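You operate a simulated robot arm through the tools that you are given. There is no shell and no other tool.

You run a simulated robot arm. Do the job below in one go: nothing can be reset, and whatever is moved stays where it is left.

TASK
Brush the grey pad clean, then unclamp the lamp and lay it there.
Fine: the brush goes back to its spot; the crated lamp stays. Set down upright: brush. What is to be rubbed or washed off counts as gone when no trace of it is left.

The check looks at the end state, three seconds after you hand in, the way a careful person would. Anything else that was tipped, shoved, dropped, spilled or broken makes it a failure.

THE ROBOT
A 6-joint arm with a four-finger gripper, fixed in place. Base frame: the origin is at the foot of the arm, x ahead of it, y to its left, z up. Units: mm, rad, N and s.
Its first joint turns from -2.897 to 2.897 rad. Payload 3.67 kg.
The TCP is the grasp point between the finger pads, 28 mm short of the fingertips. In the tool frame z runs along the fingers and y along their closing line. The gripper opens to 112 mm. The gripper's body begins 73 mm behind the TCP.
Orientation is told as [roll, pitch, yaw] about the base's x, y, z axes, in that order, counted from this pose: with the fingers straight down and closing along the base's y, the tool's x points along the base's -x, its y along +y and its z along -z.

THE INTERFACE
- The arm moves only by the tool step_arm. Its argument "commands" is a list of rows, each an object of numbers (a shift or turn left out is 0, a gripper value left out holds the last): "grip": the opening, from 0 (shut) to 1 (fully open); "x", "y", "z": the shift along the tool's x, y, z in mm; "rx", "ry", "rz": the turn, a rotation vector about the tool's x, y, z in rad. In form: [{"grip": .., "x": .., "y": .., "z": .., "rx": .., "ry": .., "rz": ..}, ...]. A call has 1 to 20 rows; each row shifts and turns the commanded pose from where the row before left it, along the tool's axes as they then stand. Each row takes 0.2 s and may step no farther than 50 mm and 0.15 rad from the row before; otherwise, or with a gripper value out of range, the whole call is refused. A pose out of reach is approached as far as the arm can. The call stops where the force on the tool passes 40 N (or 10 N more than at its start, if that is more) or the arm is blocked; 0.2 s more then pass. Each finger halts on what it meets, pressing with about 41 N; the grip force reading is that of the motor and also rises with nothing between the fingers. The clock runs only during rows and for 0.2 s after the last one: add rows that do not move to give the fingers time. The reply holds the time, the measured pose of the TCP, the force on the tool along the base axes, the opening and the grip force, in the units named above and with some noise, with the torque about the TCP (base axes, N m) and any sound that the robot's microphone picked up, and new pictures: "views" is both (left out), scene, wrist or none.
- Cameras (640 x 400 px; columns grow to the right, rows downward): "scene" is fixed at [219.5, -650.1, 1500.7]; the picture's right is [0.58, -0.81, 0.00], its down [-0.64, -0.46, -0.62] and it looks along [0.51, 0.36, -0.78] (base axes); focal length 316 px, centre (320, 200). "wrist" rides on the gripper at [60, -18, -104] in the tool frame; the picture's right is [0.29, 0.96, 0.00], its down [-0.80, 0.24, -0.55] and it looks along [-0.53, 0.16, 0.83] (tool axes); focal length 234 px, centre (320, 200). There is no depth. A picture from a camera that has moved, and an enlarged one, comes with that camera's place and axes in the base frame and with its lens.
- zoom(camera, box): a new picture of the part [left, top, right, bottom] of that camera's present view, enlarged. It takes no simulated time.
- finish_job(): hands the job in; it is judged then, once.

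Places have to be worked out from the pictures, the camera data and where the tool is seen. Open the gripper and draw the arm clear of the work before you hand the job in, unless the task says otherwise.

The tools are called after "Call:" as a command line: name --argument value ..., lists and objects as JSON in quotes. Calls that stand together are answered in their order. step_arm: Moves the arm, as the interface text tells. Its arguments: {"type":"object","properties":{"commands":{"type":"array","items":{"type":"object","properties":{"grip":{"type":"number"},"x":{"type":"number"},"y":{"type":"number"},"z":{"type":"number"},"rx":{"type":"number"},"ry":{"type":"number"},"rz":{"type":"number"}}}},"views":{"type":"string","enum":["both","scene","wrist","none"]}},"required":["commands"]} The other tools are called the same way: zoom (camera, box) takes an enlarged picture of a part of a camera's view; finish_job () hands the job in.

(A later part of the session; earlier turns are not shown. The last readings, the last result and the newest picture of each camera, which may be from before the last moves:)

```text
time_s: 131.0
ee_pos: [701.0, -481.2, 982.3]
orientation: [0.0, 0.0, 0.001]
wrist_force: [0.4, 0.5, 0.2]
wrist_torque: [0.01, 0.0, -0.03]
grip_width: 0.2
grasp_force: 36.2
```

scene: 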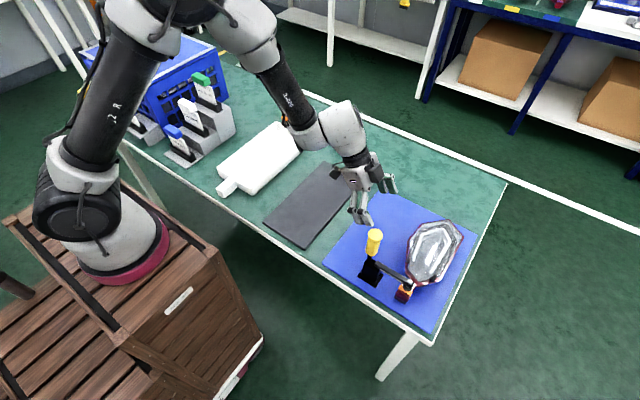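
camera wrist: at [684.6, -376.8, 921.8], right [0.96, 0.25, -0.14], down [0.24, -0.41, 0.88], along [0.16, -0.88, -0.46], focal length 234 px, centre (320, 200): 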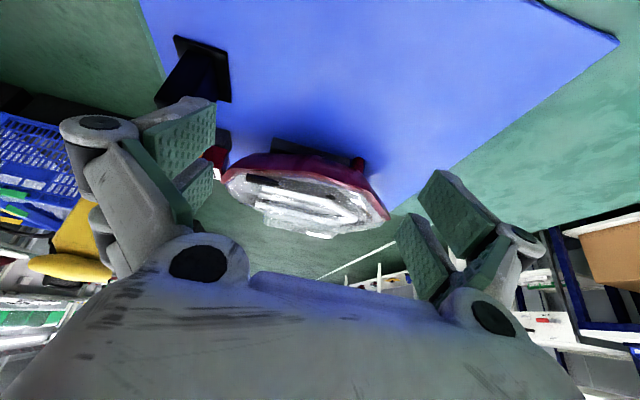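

Now over to the −y side of the handle at height (588, −575, 982).

Call:
step_arm --commands '[{"x": 28.4, "y": -23.5}, {"x": 28.4, "y": -23.5}, {"x": 28.4, "y": -23.5}, {"x": 28.4, "y": -23.5}, {}, {}]'

Call:
zoom --camera "wrist" --box '[200, 0, 440, 200]'

Call:
zoom --camera "scene" --box '[330, 180, 430, 300]'

```text
time_s: 132.4
ee_pos: [587.7, -575.7, 982.1]
orientation: [0.0, -0.001, 0.001]
wrist_force: [0.9, -0.7, 0.3]
wrist_torque: [-0.01, -0.03, 0.02]
grip_width: 0.0
grasp_force: 35.8
camera wrist: at [526.1, -593.1, 1087.0], right [-0.29, 0.96, 0.0], down [0.8, 0.24, 0.55], along [0.53, 0.16, -0.83], focal length 234 px, centre (320, 200)
```

scene: 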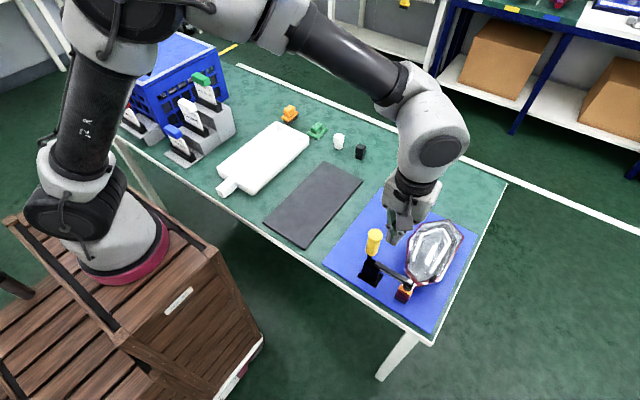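
wrist: 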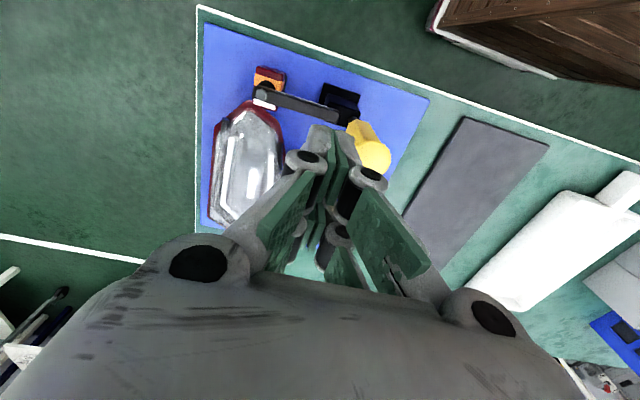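

```text
2.00 times, centred on (320, 100) of wrist
camera zoom: at [526.1, -593.1, 1087.0], right [-0.29, 0.96, 0.0], down [0.8, 0.24, 0.55], along [0.53, 0.16, -0.83], focal length 468 px, centre (320, 400)
```

zoom: 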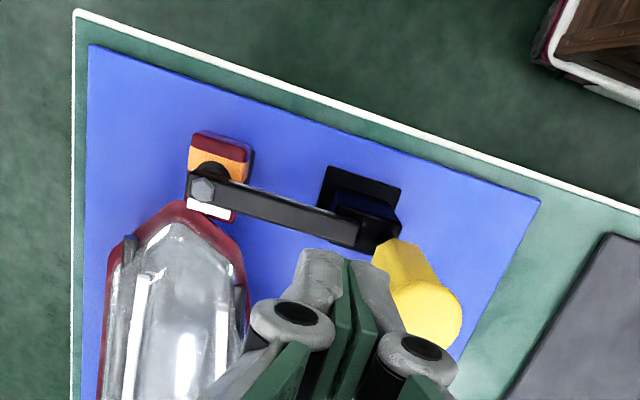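

```text
3.33 times, centred on (380, 240) of scene
camera zoom: at [219.5, -650.1, 1500.7], right [0.58, -0.81, 0.0], down [-0.64, -0.46, -0.62], along [0.51, 0.36, -0.78], focal length 1054 px, centre (120, 67)
```

zoom: 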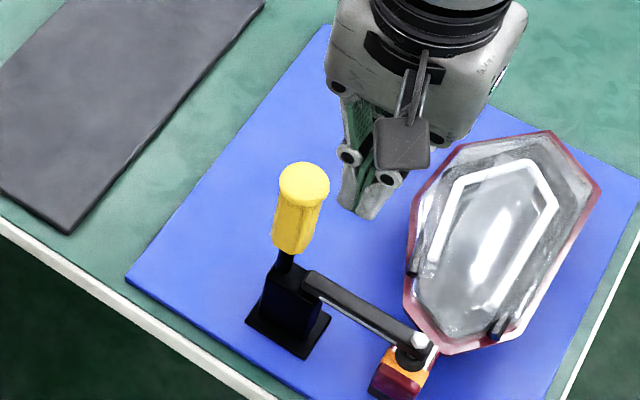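

The handle top is confirmed near (585, −534) and the fingers are just on its −y side. I'll descend so the closed fingertips sit beside the upper handle, well above the bar.

Call:
step_arm --commands '[{"z": 30}, {"z": 30}, {"z": 25}, {"z": 15}, {}, {}]'

Call:
zoom --camera "scene" --box '[340, 200, 430, 300]'

```text
time_s: 133.8
ee_pos: [587.1, -576.2, 881.9]
orientation: [0.002, 0.0, 0.0]
wrist_force: [-0.7, 0.2, 0.6]
wrist_torque: [-0.01, -0.01, -0.01]
grip_width: 0.2
grasp_force: 35.9
camera wrist: at [527.2, -594.5, 985.9], right [-0.29, 0.96, 0.0], down [0.8, 0.24, 0.55], along [0.53, 0.16, -0.83], focal length 234 px, centre (320, 200)
```

scene: 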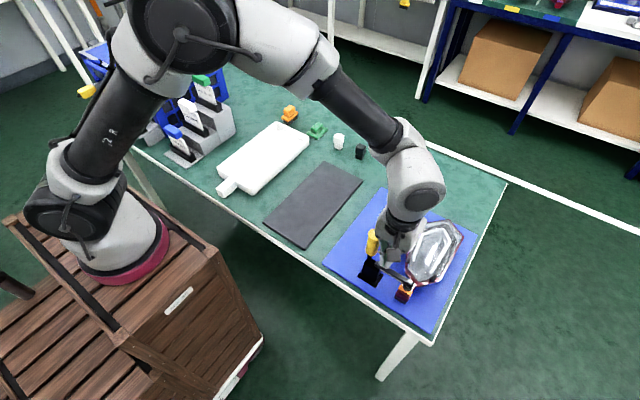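
wrist: 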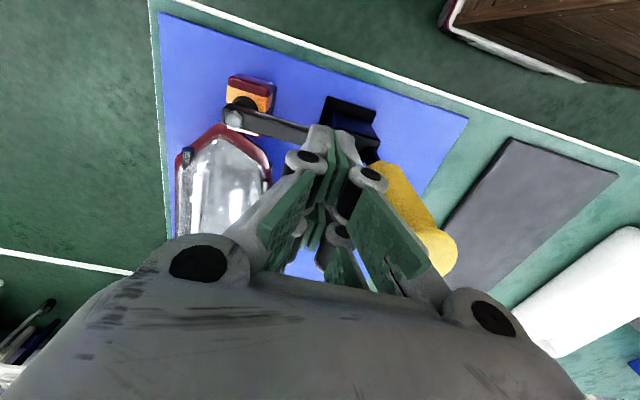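

```text
4.00 times, centred on (385, 250) of scene
camera zoom: at [219.5, -650.1, 1500.7], right [0.58, -0.81, 0.0], down [-0.64, -0.46, -0.62], along [0.51, 0.36, -0.78], focal length 1265 px, centre (60, 0)
```

zoom: 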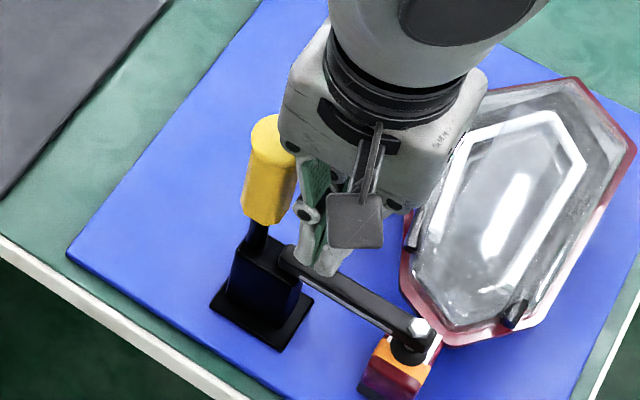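

In position. Now push toward +y in 5 mm steps, watching force.

Call:
step_arm --commands '[{"y": 5}, {"y": 5}, {"y": 5}, {"y": 5}, {}]'

Call:
zoom --camera "scene" --box '[340, 200, 430, 300]'

```text
time_s: 135.0
ee_pos: [587.2, -555.2, 881.3]
orientation: [0.0, -0.002, 0.0]
wrist_force: [-0.2, -1.9, 1.7]
wrist_torque: [0.15, -0.04, -0.05]
grip_width: 0.0
grasp_force: 35.3
camera wrist: at [526.6, -574.1, 986.3], right [-0.29, 0.96, 0.0], down [0.8, 0.24, 0.55], along [0.53, 0.16, -0.83], focal length 234 px, centre (320, 200)
```

scene: 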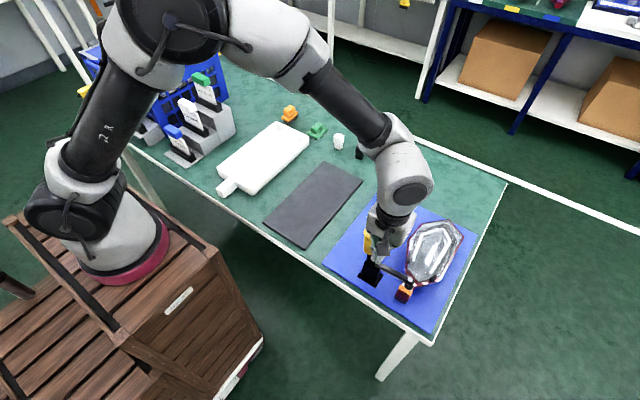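
wrist: 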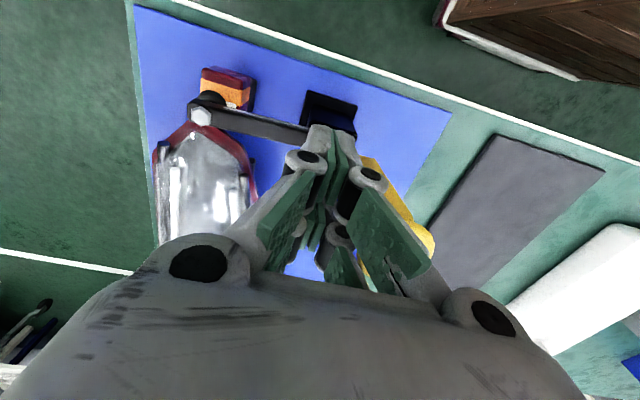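

```text
4.00 times, centred on (385, 250) of scene
camera zoom: at [219.5, -650.1, 1500.7], right [0.58, -0.81, 0.0], down [-0.64, -0.46, -0.62], along [0.51, 0.36, -0.78], focal length 1265 px, centre (60, 0)
```

zoom: 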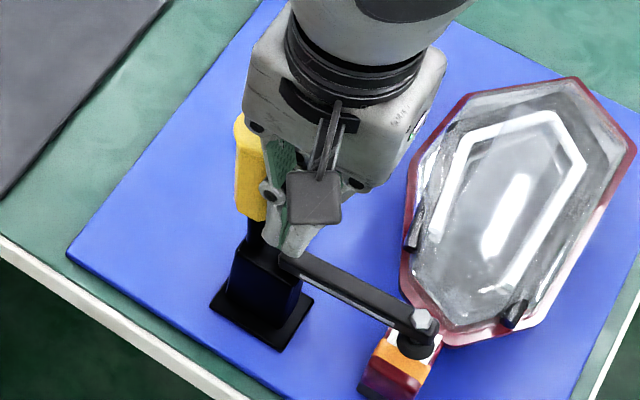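

The lever moves easily (≈2 N) and the bar end is lifting. I'll keep pushing along the arc.

Call:
step_arm --commands '[{"y": 8}, {"y": 8}, {"y": 8}, {"y": 8}, {"y": 8}, {}]'

Call:
zoom --camera "scene" --box '[330, 190, 430, 300]'

```text
time_s: 136.4
ee_pos: [585.7, -515.5, 881.3]
orientation: [0.001, 0.0, -0.001]
wrist_force: [0.2, 1.0, 0.1]
wrist_torque: [0.05, 0.02, 0.01]
grip_width: 0.2
grasp_force: 35.4
camera wrist: at [526.7, -532.8, 985.2], right [-0.29, 0.96, 0.0], down [0.8, 0.24, 0.55], along [0.53, 0.16, -0.83], focal length 234 px, centre (320, 200)
```

scene: 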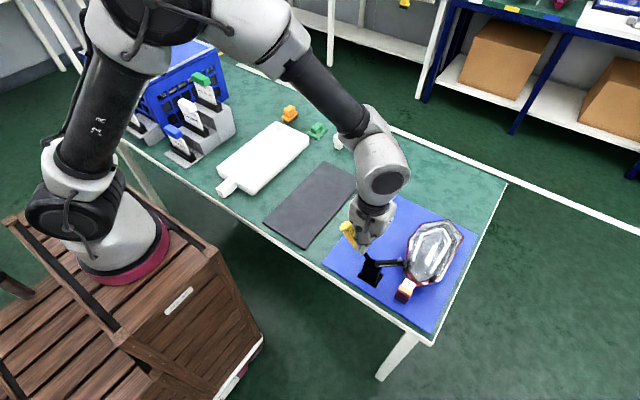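
wrist: 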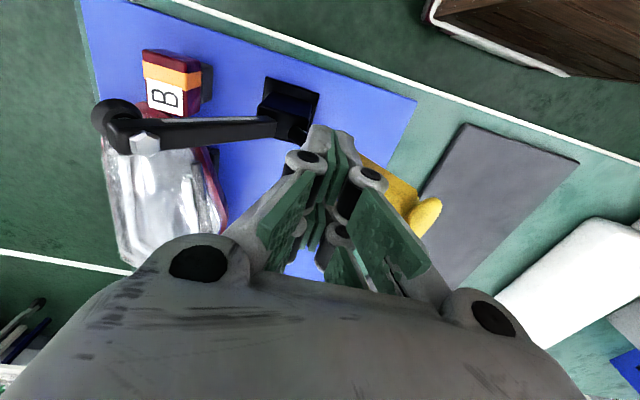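

```text
3.64 times, centred on (380, 245) of scene
camera zoom: at [219.5, -650.1, 1500.7], right [0.58, -0.81, 0.0], down [-0.64, -0.46, -0.62], along [0.51, 0.36, -0.78], focal length 1150 px, centre (102, 36)
```

zoom: 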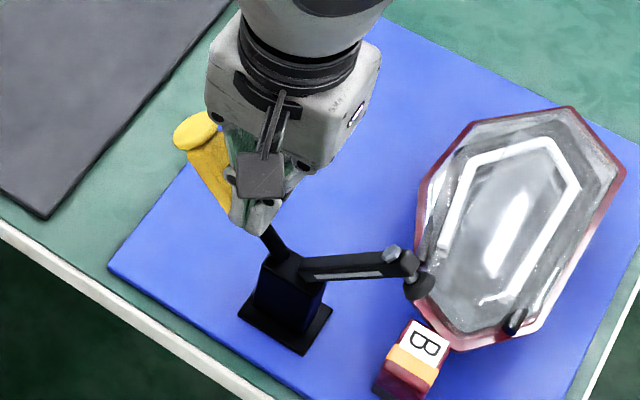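

The bar has swung up about 50° and the tab, labelled "B", is free. Continuing the arc with some downward motion.

Call:
step_arm --commands '[{"y": 8, "z": 3}, {"y": 8, "z": 4}, {"y": 7, "z": 5}, {"y": 6, "z": 6}, {"y": 5, "z": 7}, {}]'

Call:
zoom --camera "scene" --box '[330, 190, 430, 300]'

```text
time_s: 137.3
ee_pos: [587.7, -494.4, 870.7]
orientation: [-0.01, -0.007, 0.002]
wrist_force: [-7.1, -7.4, 12.5]
wrist_torque: [-0.07, 0.22, 0.07]
grip_width: 0.0
grasp_force: 35.6
stopped in row 4: the force on the tool passed its limit at 49 N (the readings are from after the stop); the commanded pose is now the measured one
camera wrist: at [527.1, -512.5, 975.6], right [-0.29, 0.96, -0.01], down [0.79, 0.25, 0.56], along [0.54, 0.15, -0.83], focal length 234 px, centre (320, 200)
```

scene: 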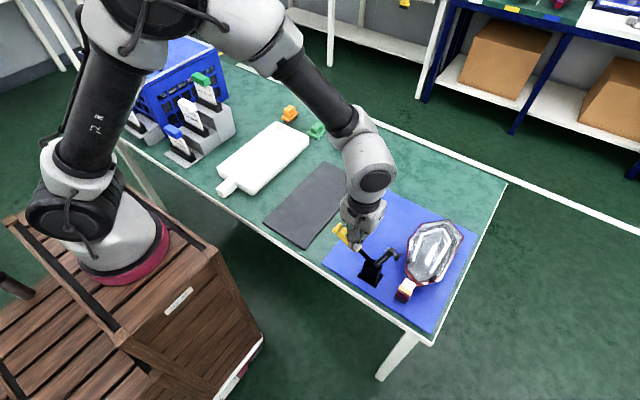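
wrist: 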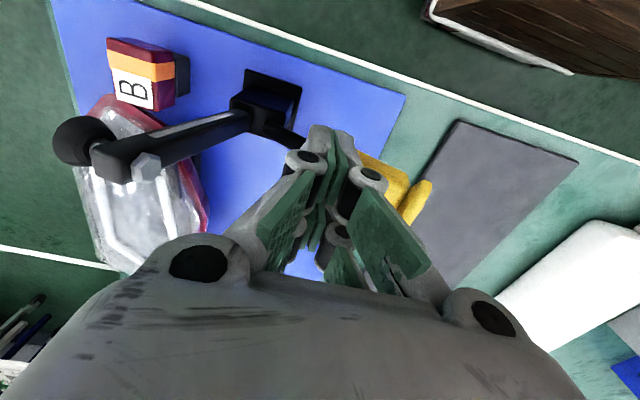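

```text
3.64 times, centred on (380, 245) of scene
camera zoom: at [219.5, -650.1, 1500.7], right [0.58, -0.81, 0.0], down [-0.64, -0.46, -0.62], along [0.51, 0.36, -0.78], focal length 1150 px, centre (102, 36)
```

zoom: 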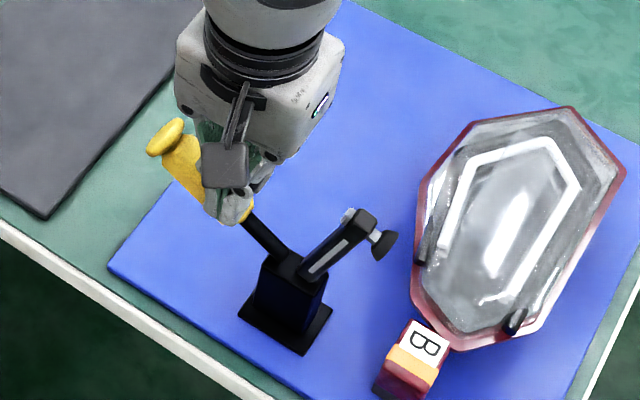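

Force hit 49 N, so the lever is likely at its open stop with the bar well up. I'll back off and check that it stays open.

Call:
step_arm --commands '[{"y": -4, "z": -6}, {"y": -4, "z": -10}, {"z": -20}, {"z": -20}, {"z": -20}, {}, {}]'

Call:
zoom --camera "scene" --box '[330, 190, 430, 300]'

Call:
zoom --camera "wrist" --box '[40, 0, 440, 240]'

```text
time_s: 138.9
ee_pos: [588.1, -501.2, 946.4]
orientation: [-0.008, -0.006, 0.002]
wrist_force: [1.0, 0.1, 0.6]
wrist_torque: [0.0, -0.03, -0.01]
grip_width: 0.1
grasp_force: 36.1
camera wrist: at [526.6, -518.6, 1051.4], right [-0.29, 0.96, -0.01], down [0.79, 0.25, 0.56], along [0.54, 0.15, -0.83], focal length 234 px, centre (320, 200)
```

scene: 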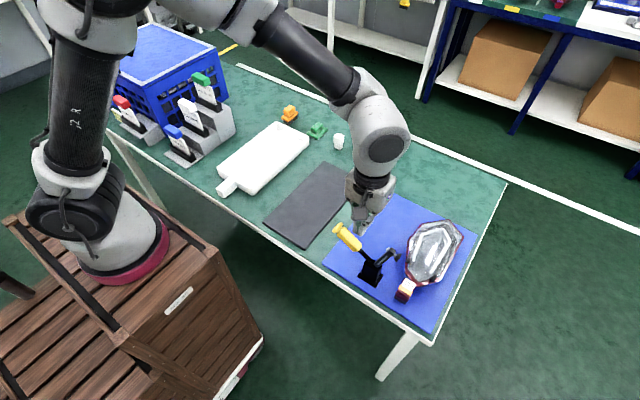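
wrist: 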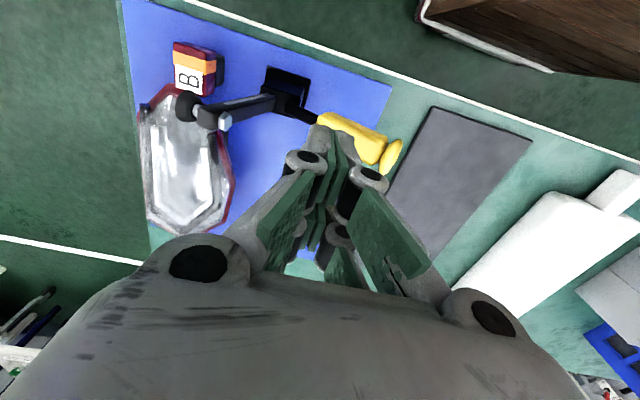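

```text
3.64 times, centred on (380, 245) of scene
camera zoom: at [219.5, -650.1, 1500.7], right [0.58, -0.81, 0.0], down [-0.64, -0.46, -0.62], along [0.51, 0.36, -0.78], focal length 1150 px, centre (102, 36)
```

zoom: 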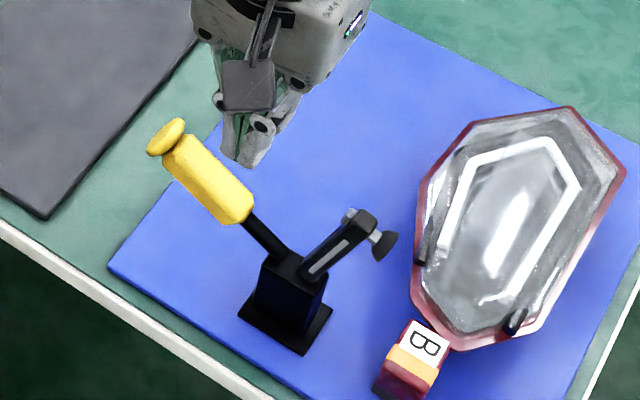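

```text
1.60 times, centred on (240, 120) of wrist
camera zoom: at [526.6, -518.6, 1051.4], right [-0.29, 0.96, -0.01], down [0.79, 0.25, 0.56], along [0.54, 0.15, -0.83], focal length 375 px, centre (448, 328)
```

zoom: 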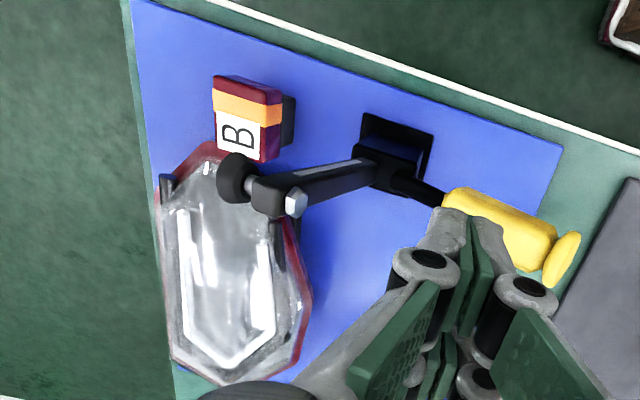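

The lever stays open on its own. I'll straighten the tool, rise, and go above the lamp for a look at the clear block.

Call:
step_arm --commands '[{"z": -25, "rx": -0.009, "ry": 0.006}, {"z": -25}, {"x": -25, "y": -28, "grip": 1}, {"x": -25, "y": -28}, {"x": -25, "y": -28}, {"x": -25, "y": -28}, {"x": -23, "y": -29}, {}, {}]' --views "wrist"

Call:
zoom --camera "wrist" --box '[220, 0, 400, 180]'

```text
time_s: 140.9
ee_pos: [711.3, -643.7, 994.7]
orientation: [0.003, 0.0, 0.002]
wrist_force: [-0.4, 0.0, 1.3]
wrist_torque: [0.0, 0.01, -0.03]
grip_width: 112.1
grasp_force: 0.0
camera wrist: at [650.6, -662.2, 1100.2], right [-0.29, 0.96, 0.0], down [0.8, 0.24, 0.55], along [0.53, 0.16, -0.83], focal length 234 px, centre (320, 200)
```

wrist: 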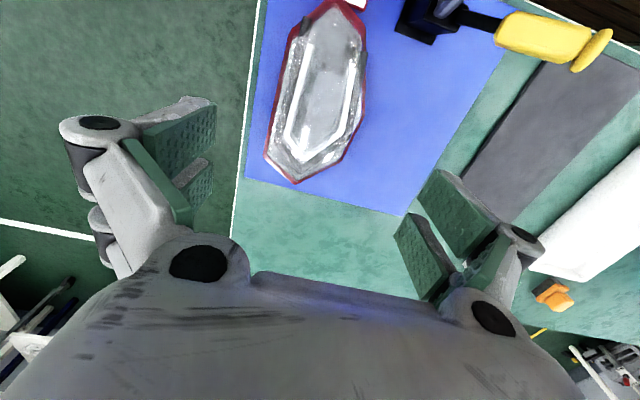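

```text
2.22 times, centred on (310, 90) of wrist
camera zoom: at [650.6, -662.2, 1100.2], right [-0.29, 0.96, 0.0], down [0.8, 0.24, 0.55], along [0.53, 0.16, -0.83], focal length 520 px, centre (342, 444)
```

zoom: 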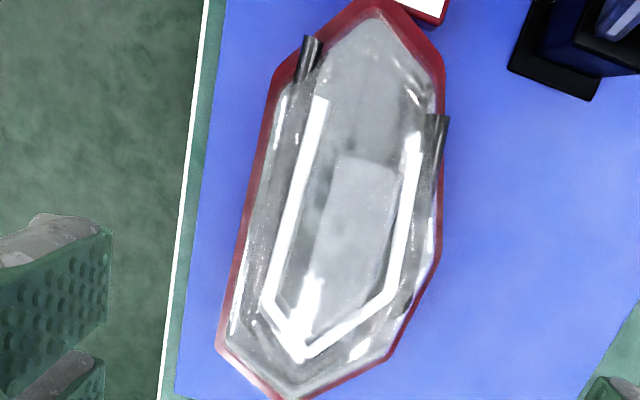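

The clear block measures about 31 mm wide (y −659…−628), x 671–756, with its top at z≈835. I'll descend to just above it and inspect before gripping.

Call:
step_arm --commands '[{"z": 30}, {"z": 30}, {"z": 30}, {}, {}]'

Call:
zoom --camera "wrist" --box '[220, 0, 420, 200]'

Call:
zoom --camera "scene" --box '[385, 190, 475, 295]'

```text
time_s: 142.1
ee_pos: [709.4, -642.3, 904.1]
orientation: [0.001, -0.001, 0.002]
wrist_force: [-0.1, 1.1, -0.8]
wrist_torque: [0.01, 0.0, 0.0]
grip_width: 112.0
grasp_force: 0.1
camera wrist: at [649.9, -660.4, 1009.3], right [-0.29, 0.96, 0.0], down [0.8, 0.24, 0.55], along [0.53, 0.16, -0.83], focal length 234 px, centre (320, 200)
```

scene: 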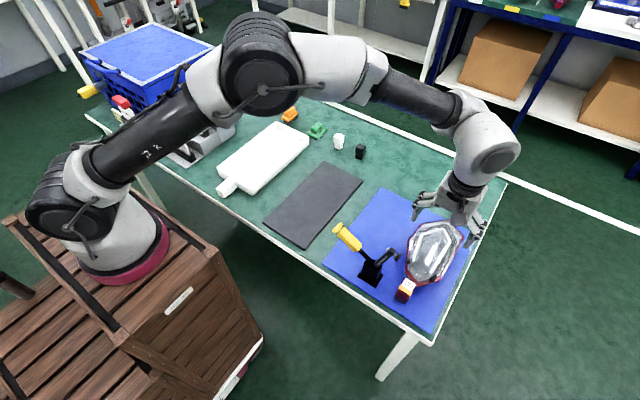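
wrist: 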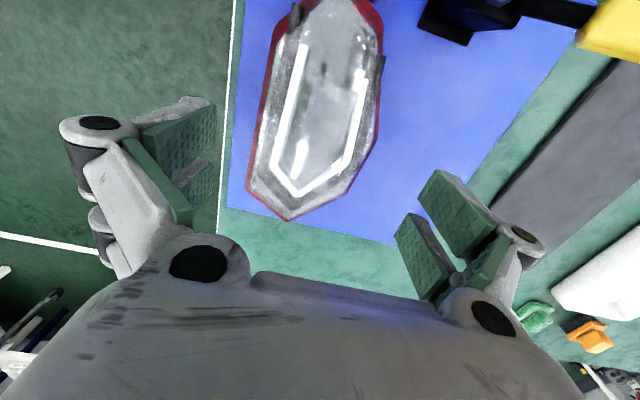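

```text
2.00 times, centred on (320, 100) of wrist
camera zoom: at [649.9, -660.4, 1009.3], right [-0.29, 0.96, 0.0], down [0.8, 0.24, 0.55], along [0.53, 0.16, -0.83], focal length 468 px, centre (320, 400)
```

zoom: 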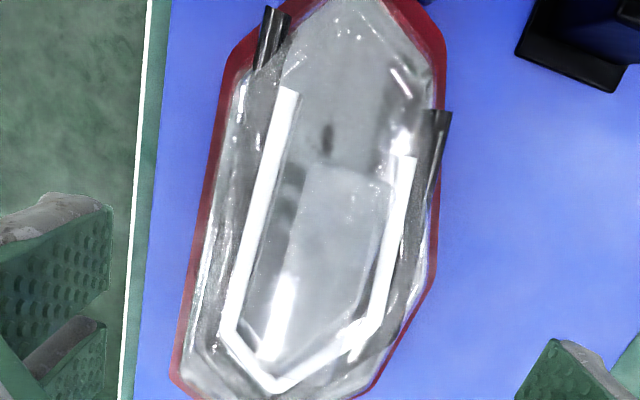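

```text
3.81 times, centred on (430, 242) of scene
camera zoom: at [219.5, -650.1, 1500.7], right [0.58, -0.81, 0.0], down [-0.64, -0.46, -0.62], along [0.51, 0.36, -0.78], focal length 1205 px, centre (-99, 38)
```

zoom: 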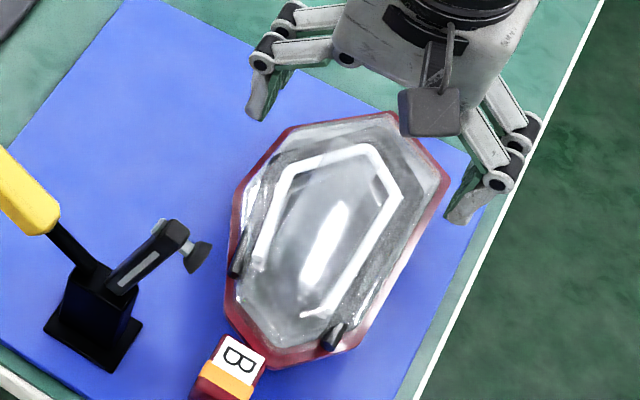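

The block is centred under the gripper (y≈−643). Descending so the fingertips straddle it, stopping with the tips just above the lens surface.

Call:
step_arm --commands '[{"z": 20, "x": -2}, {"z": 20}, {"z": 8}, {"z": 4}, {}, {}]'

Call:
zoom --camera "scene" --box '[395, 200, 475, 285]'

Call:
zoom --camera "wrist" --box '[200, 60, 430, 240]'

```text
time_s: 143.5
ee_pos: [713.1, -642.1, 852.9]
orientation: [0.001, -0.001, 0.001]
wrist_force: [0.1, 0.2, 0.3]
wrist_torque: [0.0, -0.02, 0.0]
grip_width: 112.1
grasp_force: 0.1
camera wrist: at [652.2, -660.3, 957.9], right [-0.29, 0.96, 0.0], down [0.8, 0.24, 0.55], along [0.53, 0.16, -0.83], focal length 234 px, centre (320, 200)
```

scene: 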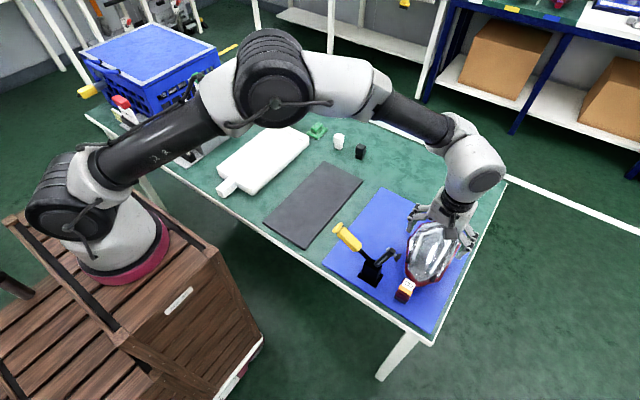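
wrist: 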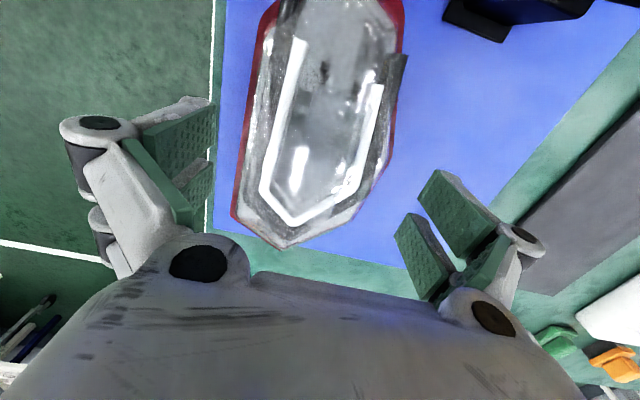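

```text
4.71 times, centred on (435, 242) of scene
camera zoom: at [219.5, -650.1, 1500.7], right [0.58, -0.81, 0.0], down [-0.64, -0.46, -0.62], along [0.51, 0.36, -0.78], focal length 1488 px, centre (-221, 0)
```

zoom: 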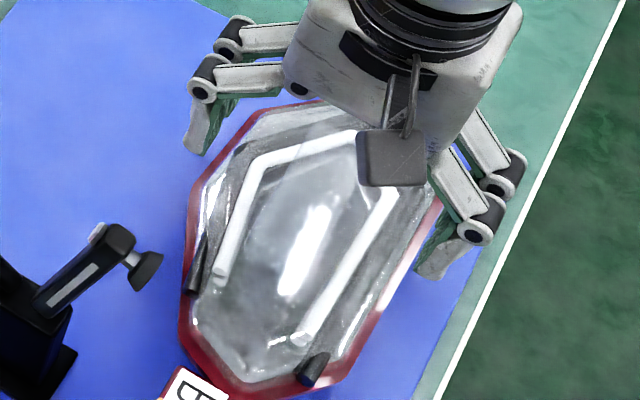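

```text
2.22 times, centred on (315, 150) of wrist
camera zoom: at [652.2, -660.3, 957.9], right [-0.29, 0.96, 0.0], down [0.8, 0.24, 0.55], along [0.53, 0.16, -0.83], focal length 520 px, centre (331, 311)
```

zoom: 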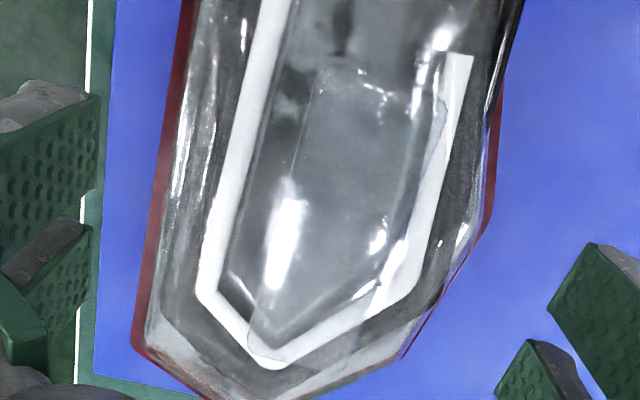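

The block is centred (y −657…−628). The tips are at ~826, so I'll go 3 mm lower for more contact and close gradually, watching width and force.

Call:
step_arm --commands '[{"z": 1.5}, {"z": 1.5}, {"grip": 0.6}, {"grip": 0.4}, {"grip": 0.33}, {}]' --views "none"

Call:
step_arm --commands '[{"grip": 0.2}, {"grip": 0}, {}, {}]'

Call:
zoom --camera "wrist" --box '[200, 60, 430, 240]'

Call:
zoom --camera "scene" --box '[395, 200, 475, 285]'

```text
time_s: 144.9
ee_pos: [714.2, -642.2, 849.9]
orientation: [0.002, 0.0, 0.002]
wrist_force: [-1.1, 0.7, 0.1]
wrist_torque: [0.01, -0.02, 0.0]
grip_width: 37.2
grasp_force: 0.2
```

```text
time_s: 145.9
ee_pos: [712.4, -641.5, 849.6]
orientation: [0.002, 0.0, 0.001]
wrist_force: [-0.7, 1.9, 2.9]
wrist_torque: [0.13, 0.31, -0.08]
grip_width: 33.8
grasp_force: 40.9
camera wrist: at [652.5, -660.0, 955.1], right [-0.29, 0.96, 0.0], down [0.8, 0.24, 0.55], along [0.53, 0.16, -0.83], focal length 234 px, centre (320, 200)
```

scene: 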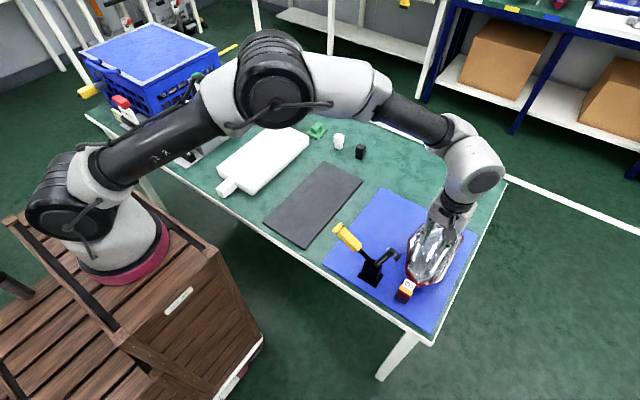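
wrist: 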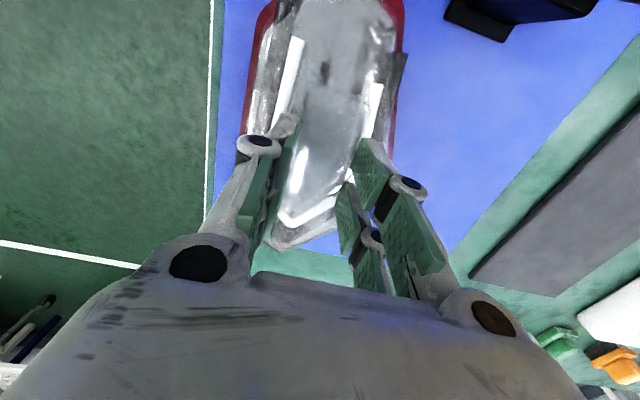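

```text
2.22 times, centred on (315, 150) of wrist
camera zoom: at [652.5, -660.0, 955.1], right [-0.29, 0.96, 0.0], down [0.8, 0.24, 0.55], along [0.53, 0.16, -0.83], focal length 520 px, centre (331, 311)
```

zoom: 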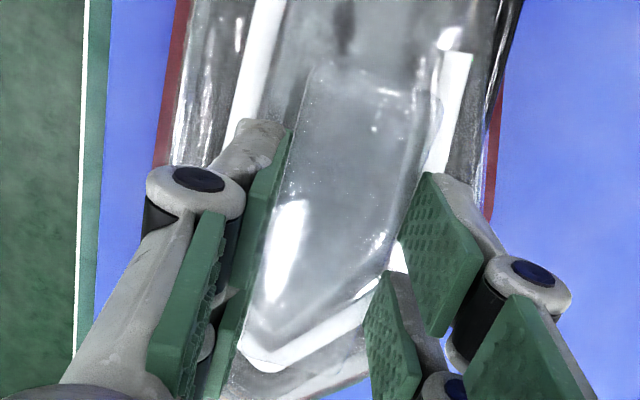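

```text
4.71 times, centred on (435, 242) of scene
camera zoom: at [219.5, -650.1, 1500.7], right [0.58, -0.81, 0.0], down [-0.64, -0.46, -0.62], along [0.51, 0.36, -0.78], focal length 1488 px, centre (-221, 0)
```

zoom: 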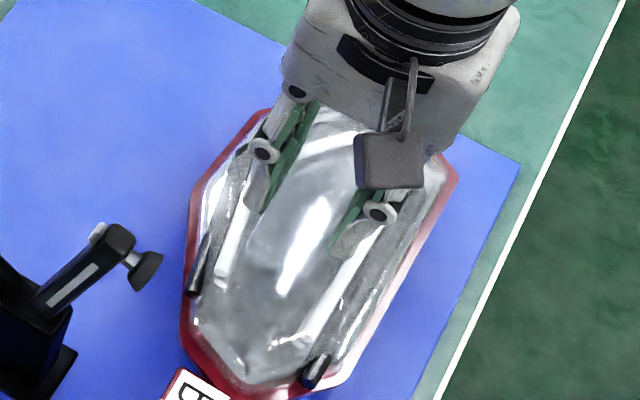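

The grip stopped at 33.8 mm with 41 N. I'll lift very gently, 1 mm at a time at first, and check the load.

Call:
step_arm --commands '[{"z": -0.5}, {"z": -0.5}, {"z": -1}, {"z": -1}, {"z": -1}, {}]'

Call:
zoom --camera "scene" --box '[385, 210, 475, 310]'

```text
time_s: 147.3
ee_pos: [712.6, -641.4, 855.6]
orientation: [0.002, -0.002, 0.002]
wrist_force: [-2.0, 1.1, -4.1]
wrist_torque: [0.12, 0.27, -0.02]
grip_width: 33.7
grasp_force: 41.1
camera wrist: at [653.0, -660.1, 959.0], right [-0.29, 0.96, 0.0], down [0.8, 0.24, 0.55], along [0.53, 0.16, -0.83], focal length 234 px, centre (320, 200)
```

scene: 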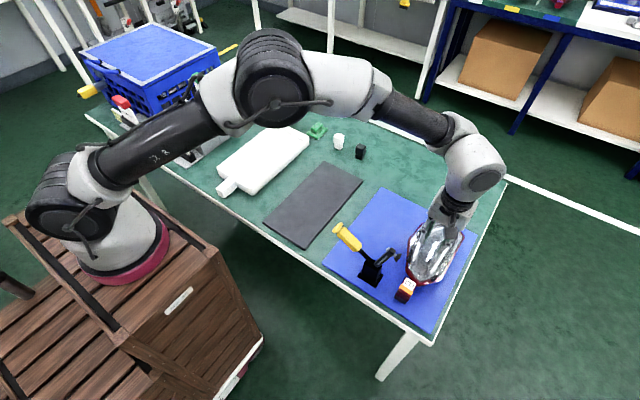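
wrist: 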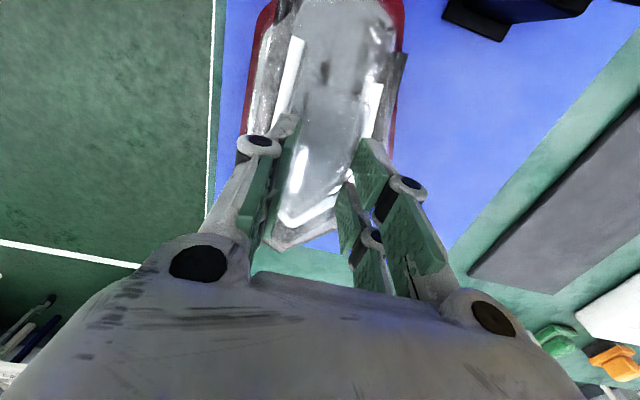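

```text
4.00 times, centred on (430, 260) of scene
camera zoom: at [219.5, -650.1, 1500.7], right [0.58, -0.81, 0.0], down [-0.64, -0.46, -0.62], along [0.51, 0.36, -0.78], focal length 1265 px, centre (-120, -40)
```

zoom: 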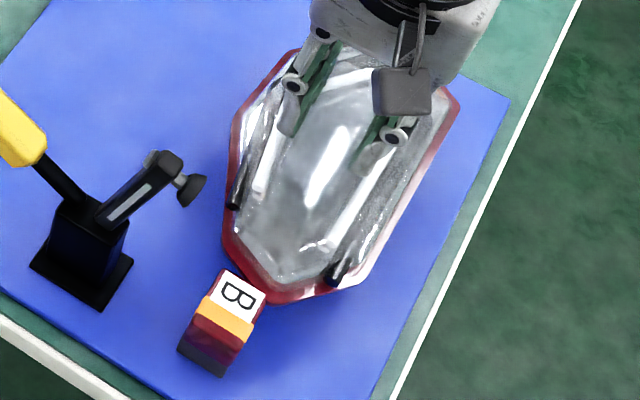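

About 4 N of load is showing and the lamp keeps its place relative to the gripper. Lifting another 12 mm slowly.

Call:
step_arm --commands '[{"z": -1.5}, {"z": -1.5}, {"z": -2}, {"z": -2}, {"z": -2}, {"z": -3}, {}, {}]'

Call:
zoom --camera "scene" --box '[385, 210, 475, 310]'

Call:
zoom --camera "wrist" --box '[200, 60, 430, 240]'

```text
time_s: 149.1
ee_pos: [712.6, -642.9, 866.7]
orientation: [0.002, -0.001, 0.001]
wrist_force: [0.5, 1.0, -3.1]
wrist_torque: [-0.01, -0.01, -0.01]
grip_width: 33.9
grasp_force: 41.2
camera wrist: at [653.1, -660.7, 971.4], right [-0.29, 0.96, 0.0], down [0.8, 0.24, 0.55], along [0.53, 0.16, -0.83], focal length 234 px, centre (320, 200)
```

scene: 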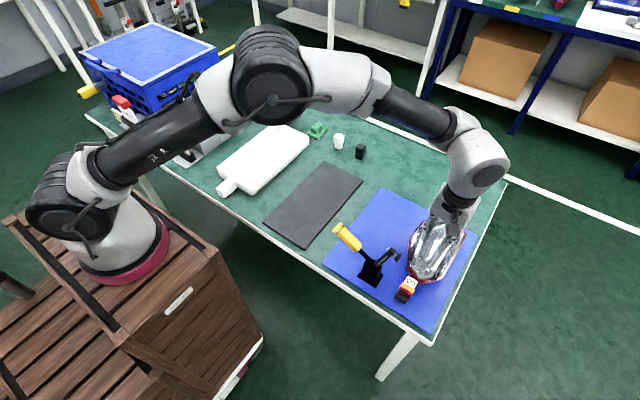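
wrist: 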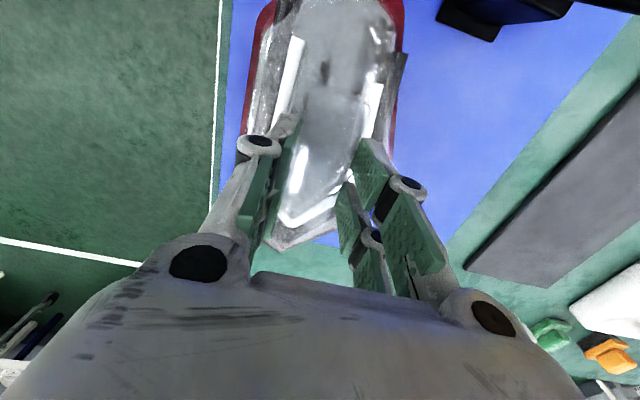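

```text
4.00 times, centred on (430, 260) of scene
camera zoom: at [219.5, -650.1, 1500.7], right [0.58, -0.81, 0.0], down [-0.64, -0.46, -0.62], along [0.51, 0.36, -0.78], focal length 1265 px, centre (-120, -40)
```

zoom: 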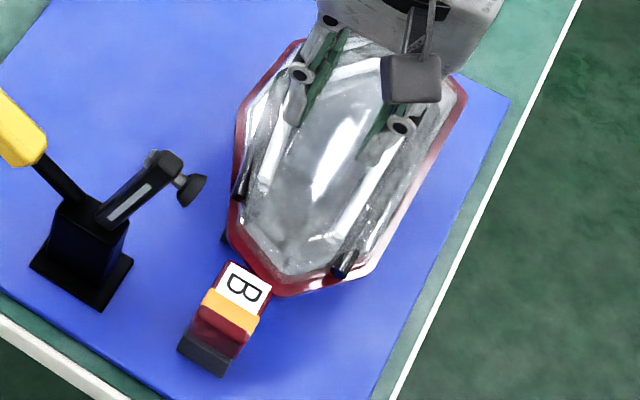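

```text
2.22 times, centred on (315, 150) of wrist
camera zoom: at [653.1, -660.7, 971.4], right [-0.29, 0.96, 0.0], down [0.8, 0.24, 0.55], along [0.53, 0.16, -0.83], focal length 520 px, centre (331, 311)
```

zoom: 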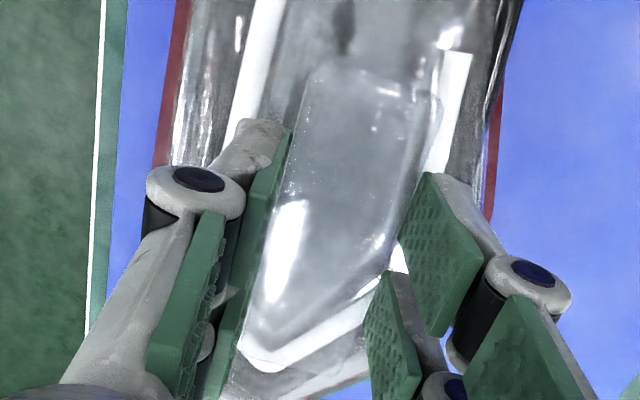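

The lamp is lifting cleanly off its supports, about 3 N and well balanced. I'll raise it gradually, easing a few mm toward −y to stay clear of the raised clamp foot.

Call:
step_arm --commands '[{"y": -2, "z": -5}, {"y": -2, "z": -8}, {"y": -2, "z": -8}, {"y": -2, "z": -8}, {"z": -10}, {"z": -10}, {}]'

Call:
zoom --camera "scene" --box '[375, 190, 475, 310]'

```text
time_s: 150.7
ee_pos: [711.9, -648.7, 916.7]
orientation: [0.001, -0.002, 0.002]
wrist_force: [-0.6, 0.1, -3.2]
wrist_torque: [0.02, 0.01, -0.01]
grip_width: 33.7
grasp_force: 40.8
camera wrist: at [653.0, -668.6, 1021.0], right [-0.29, 0.96, 0.0], down [0.8, 0.24, 0.55], along [0.53, 0.16, -0.83], focal length 234 px, centre (320, 200)
```

scene: 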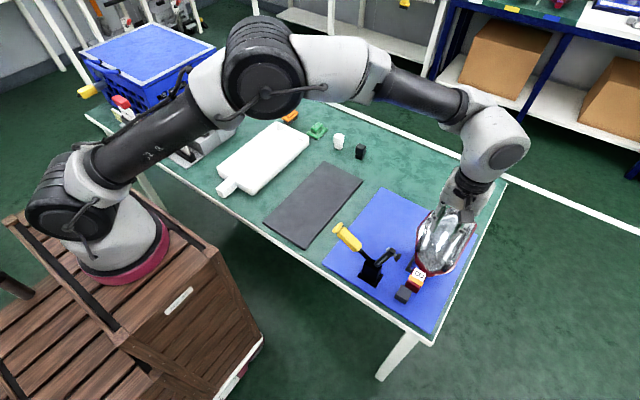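
wrist: 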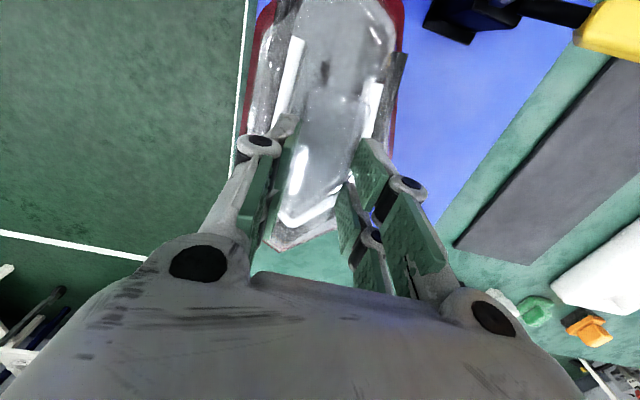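

```text
3.33 times, centred on (425, 250) of scene
camera zoom: at [219.5, -650.1, 1500.7], right [0.58, -0.81, 0.0], down [-0.64, -0.46, -0.62], along [0.51, 0.36, -0.78], focal length 1054 px, centre (-30, 33)
```

zoom: 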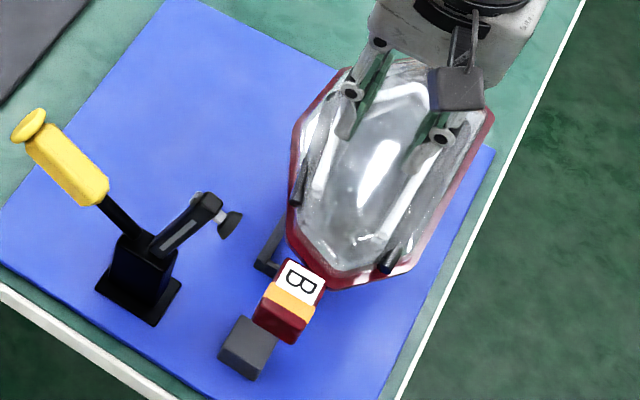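

Still steady, and the supports stay behind. Continuing up to clear the clamp bar.

Call:
step_arm --commands '[{"z": -10}, {"z": -10}, {"z": -10}, {"z": -10}, {"z": -10}, {"z": -10}, {"z": -10}, {"z": -10}, {"z": -10}, {"z": -10}, {}]'

Call:
zoom --camera "scene" --box '[375, 170, 475, 300]'

```text
time_s: 153.1
ee_pos: [712.8, -649.6, 1016.2]
orientation: [0.002, 0.001, 0.003]
wrist_force: [0.3, -0.4, -3.6]
wrist_torque: [0.01, 0.0, -0.01]
grip_width: 33.8
grasp_force: 40.8
camera wrist: at [653.4, -668.2, 1120.1], right [-0.29, 0.96, 0.0], down [0.8, 0.24, 0.55], along [0.53, 0.16, -0.83], focal length 234 px, centre (320, 200)
```

scene: 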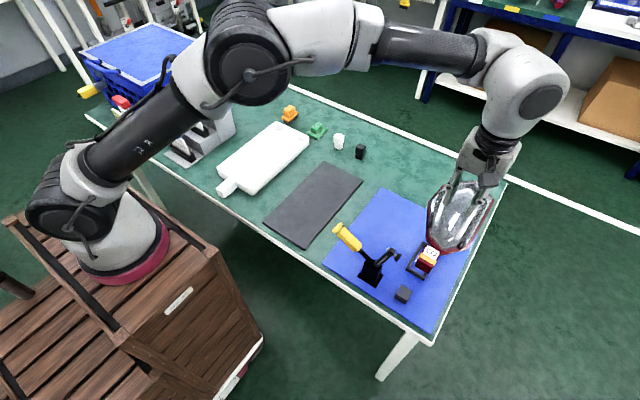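
wrist: 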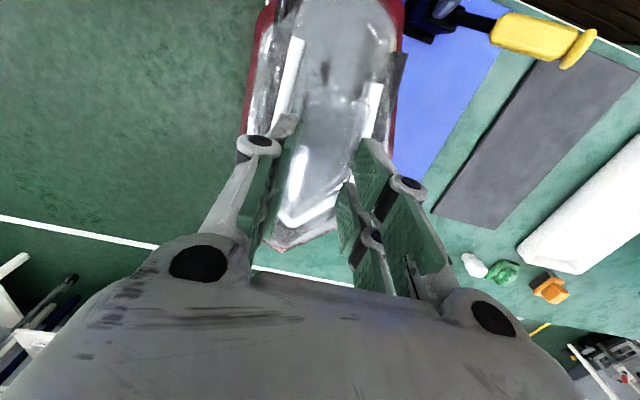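

```text
3.08 times, centred on (425, 235) of scene
camera zoom: at [219.5, -650.1, 1500.7], right [0.58, -0.81, 0.0], down [-0.64, -0.46, -0.62], along [0.51, 0.36, -0.78], focal length 973 px, centre (-3, 92)
```

zoom: 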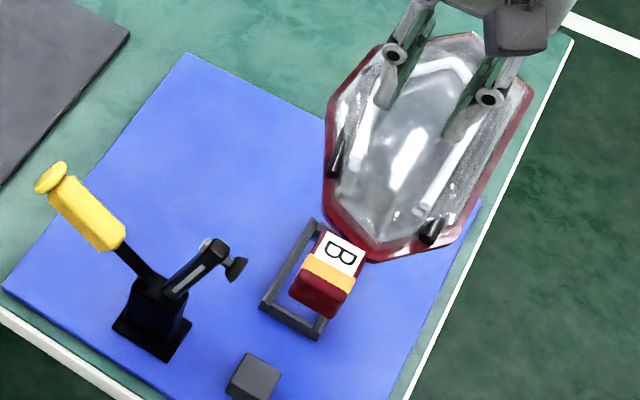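

The lamp is high, with its underside around z≈920 and the clamp bar topping out near 905. I'll raise 30 mm more for margin, then traverse toward the pad in +y while easing +x.

Call:
step_arm --commands '[{"z": -10}, {"z": -10}, {"z": -10}, {}]' --views "none"

```text
time_s: 154.1
ee_pos: [713.3, -650.0, 1046.4]
orientation: [0.002, -0.002, 0.003]
wrist_force: [-1.3, 0.7, -3.6]
wrist_torque: [0.02, 0.0, 0.04]
grip_width: 33.8
grasp_force: 41.0
```

Reached z≈1046 with the load stable. Traversing smoothly toward the pad.

Call:
step_arm --commands '[{"y": 6, "x": -1}, {"y": 10, "x": -1}, {"y": 14, "x": -1}, {"y": 16, "x": -1}, {"y": 18, "x": -1}, {"y": 18, "x": -1}, {"y": 18, "x": -1}, {"y": 18, "x": -1}, {"y": 18, "x": -1}, {"y": 14, "x": -1}, {"y": 8, "x": -1}, {}]'

```text
time_s: 156.7
ee_pos: [724.0, -491.3, 1046.4]
orientation: [0.002, -0.001, 0.001]
wrist_force: [0.0, -0.3, -3.8]
wrist_torque: [-0.02, 0.04, -0.04]
grip_width: 33.8
grasp_force: 41.5
camera wrist: at [664.1, -510.4, 1151.3], right [-0.29, 0.96, 0.0], down [0.8, 0.24, 0.55], along [0.53, 0.16, -0.83], focal length 234 px, centre (320, 200)
```

scene: 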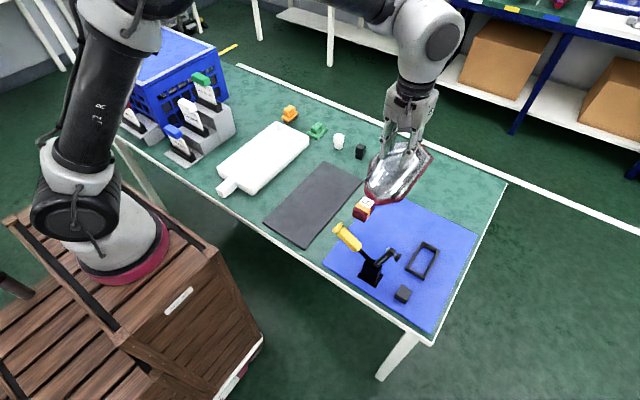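
wrist: 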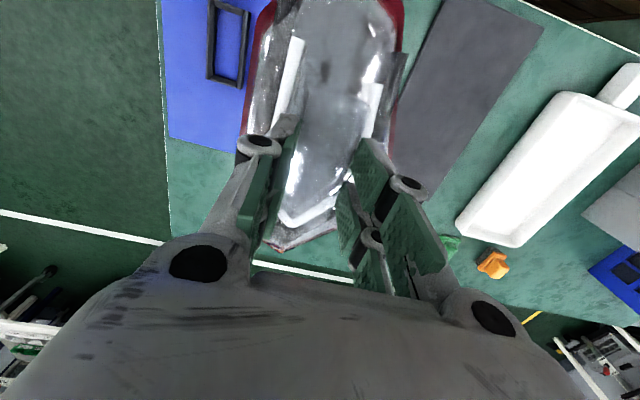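

Past the clamp with the lamp steady. Continuing to above the pad centre.

Call:
step_arm --commands '[{"y": 8, "x": -1}, {"y": 14, "x": -1}, {"y": 18, "x": -1}, {"y": 18, "x": -1}, {"y": 18, "x": -1}, {"y": 18, "x": -1}, {"y": 18, "x": -1}, {"y": 18, "x": -1}, {"y": 18, "x": -1}, {"y": 18}, {"y": 18}, {"y": 14}, {"y": 10}, {}]'

Call:
zoom --camera "scene" --box '[250, 60, 410, 260]'

```text
time_s: 159.7
ee_pos: [732.7, -284.2, 1044.8]
orientation: [0.003, 0.0, 0.001]
wrist_force: [-0.4, 0.3, -2.8]
wrist_torque: [0.02, 0.01, 0.02]
grip_width: 33.7
grasp_force: 41.2
camera wrist: at [672.4, -302.8, 1149.7], right [-0.29, 0.96, 0.0], down [0.8, 0.24, 0.55], along [0.53, 0.16, -0.83], focal length 234 px, centre (320, 200)
```

scene: 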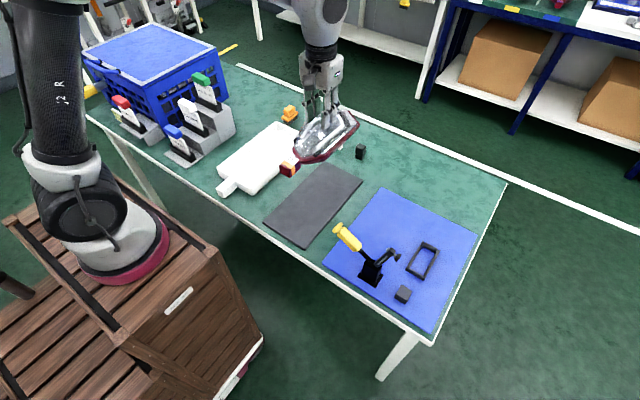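
wrist: 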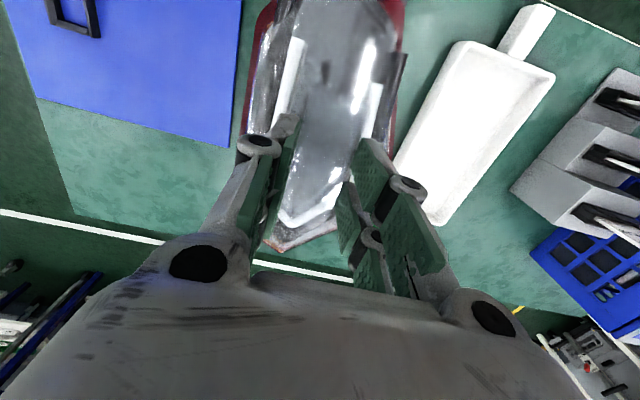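

```text
2.00 times, centred on (330, 160) of scene
camera zoom: at [219.5, -650.1, 1500.7], right [0.58, -0.81, 0.0], down [-0.64, -0.46, -0.62], along [0.51, 0.36, -0.78], focal length 632 px, centre (300, 280)
```

zoom: 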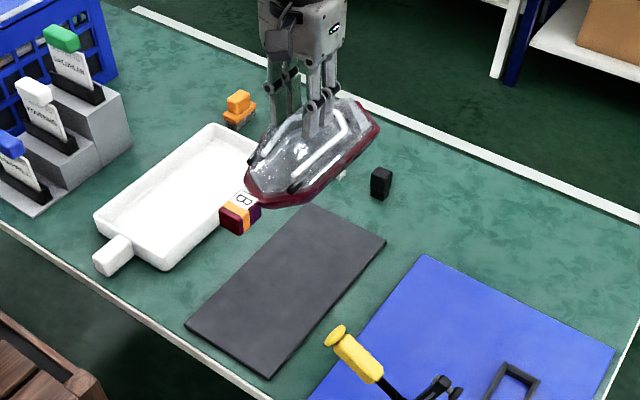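

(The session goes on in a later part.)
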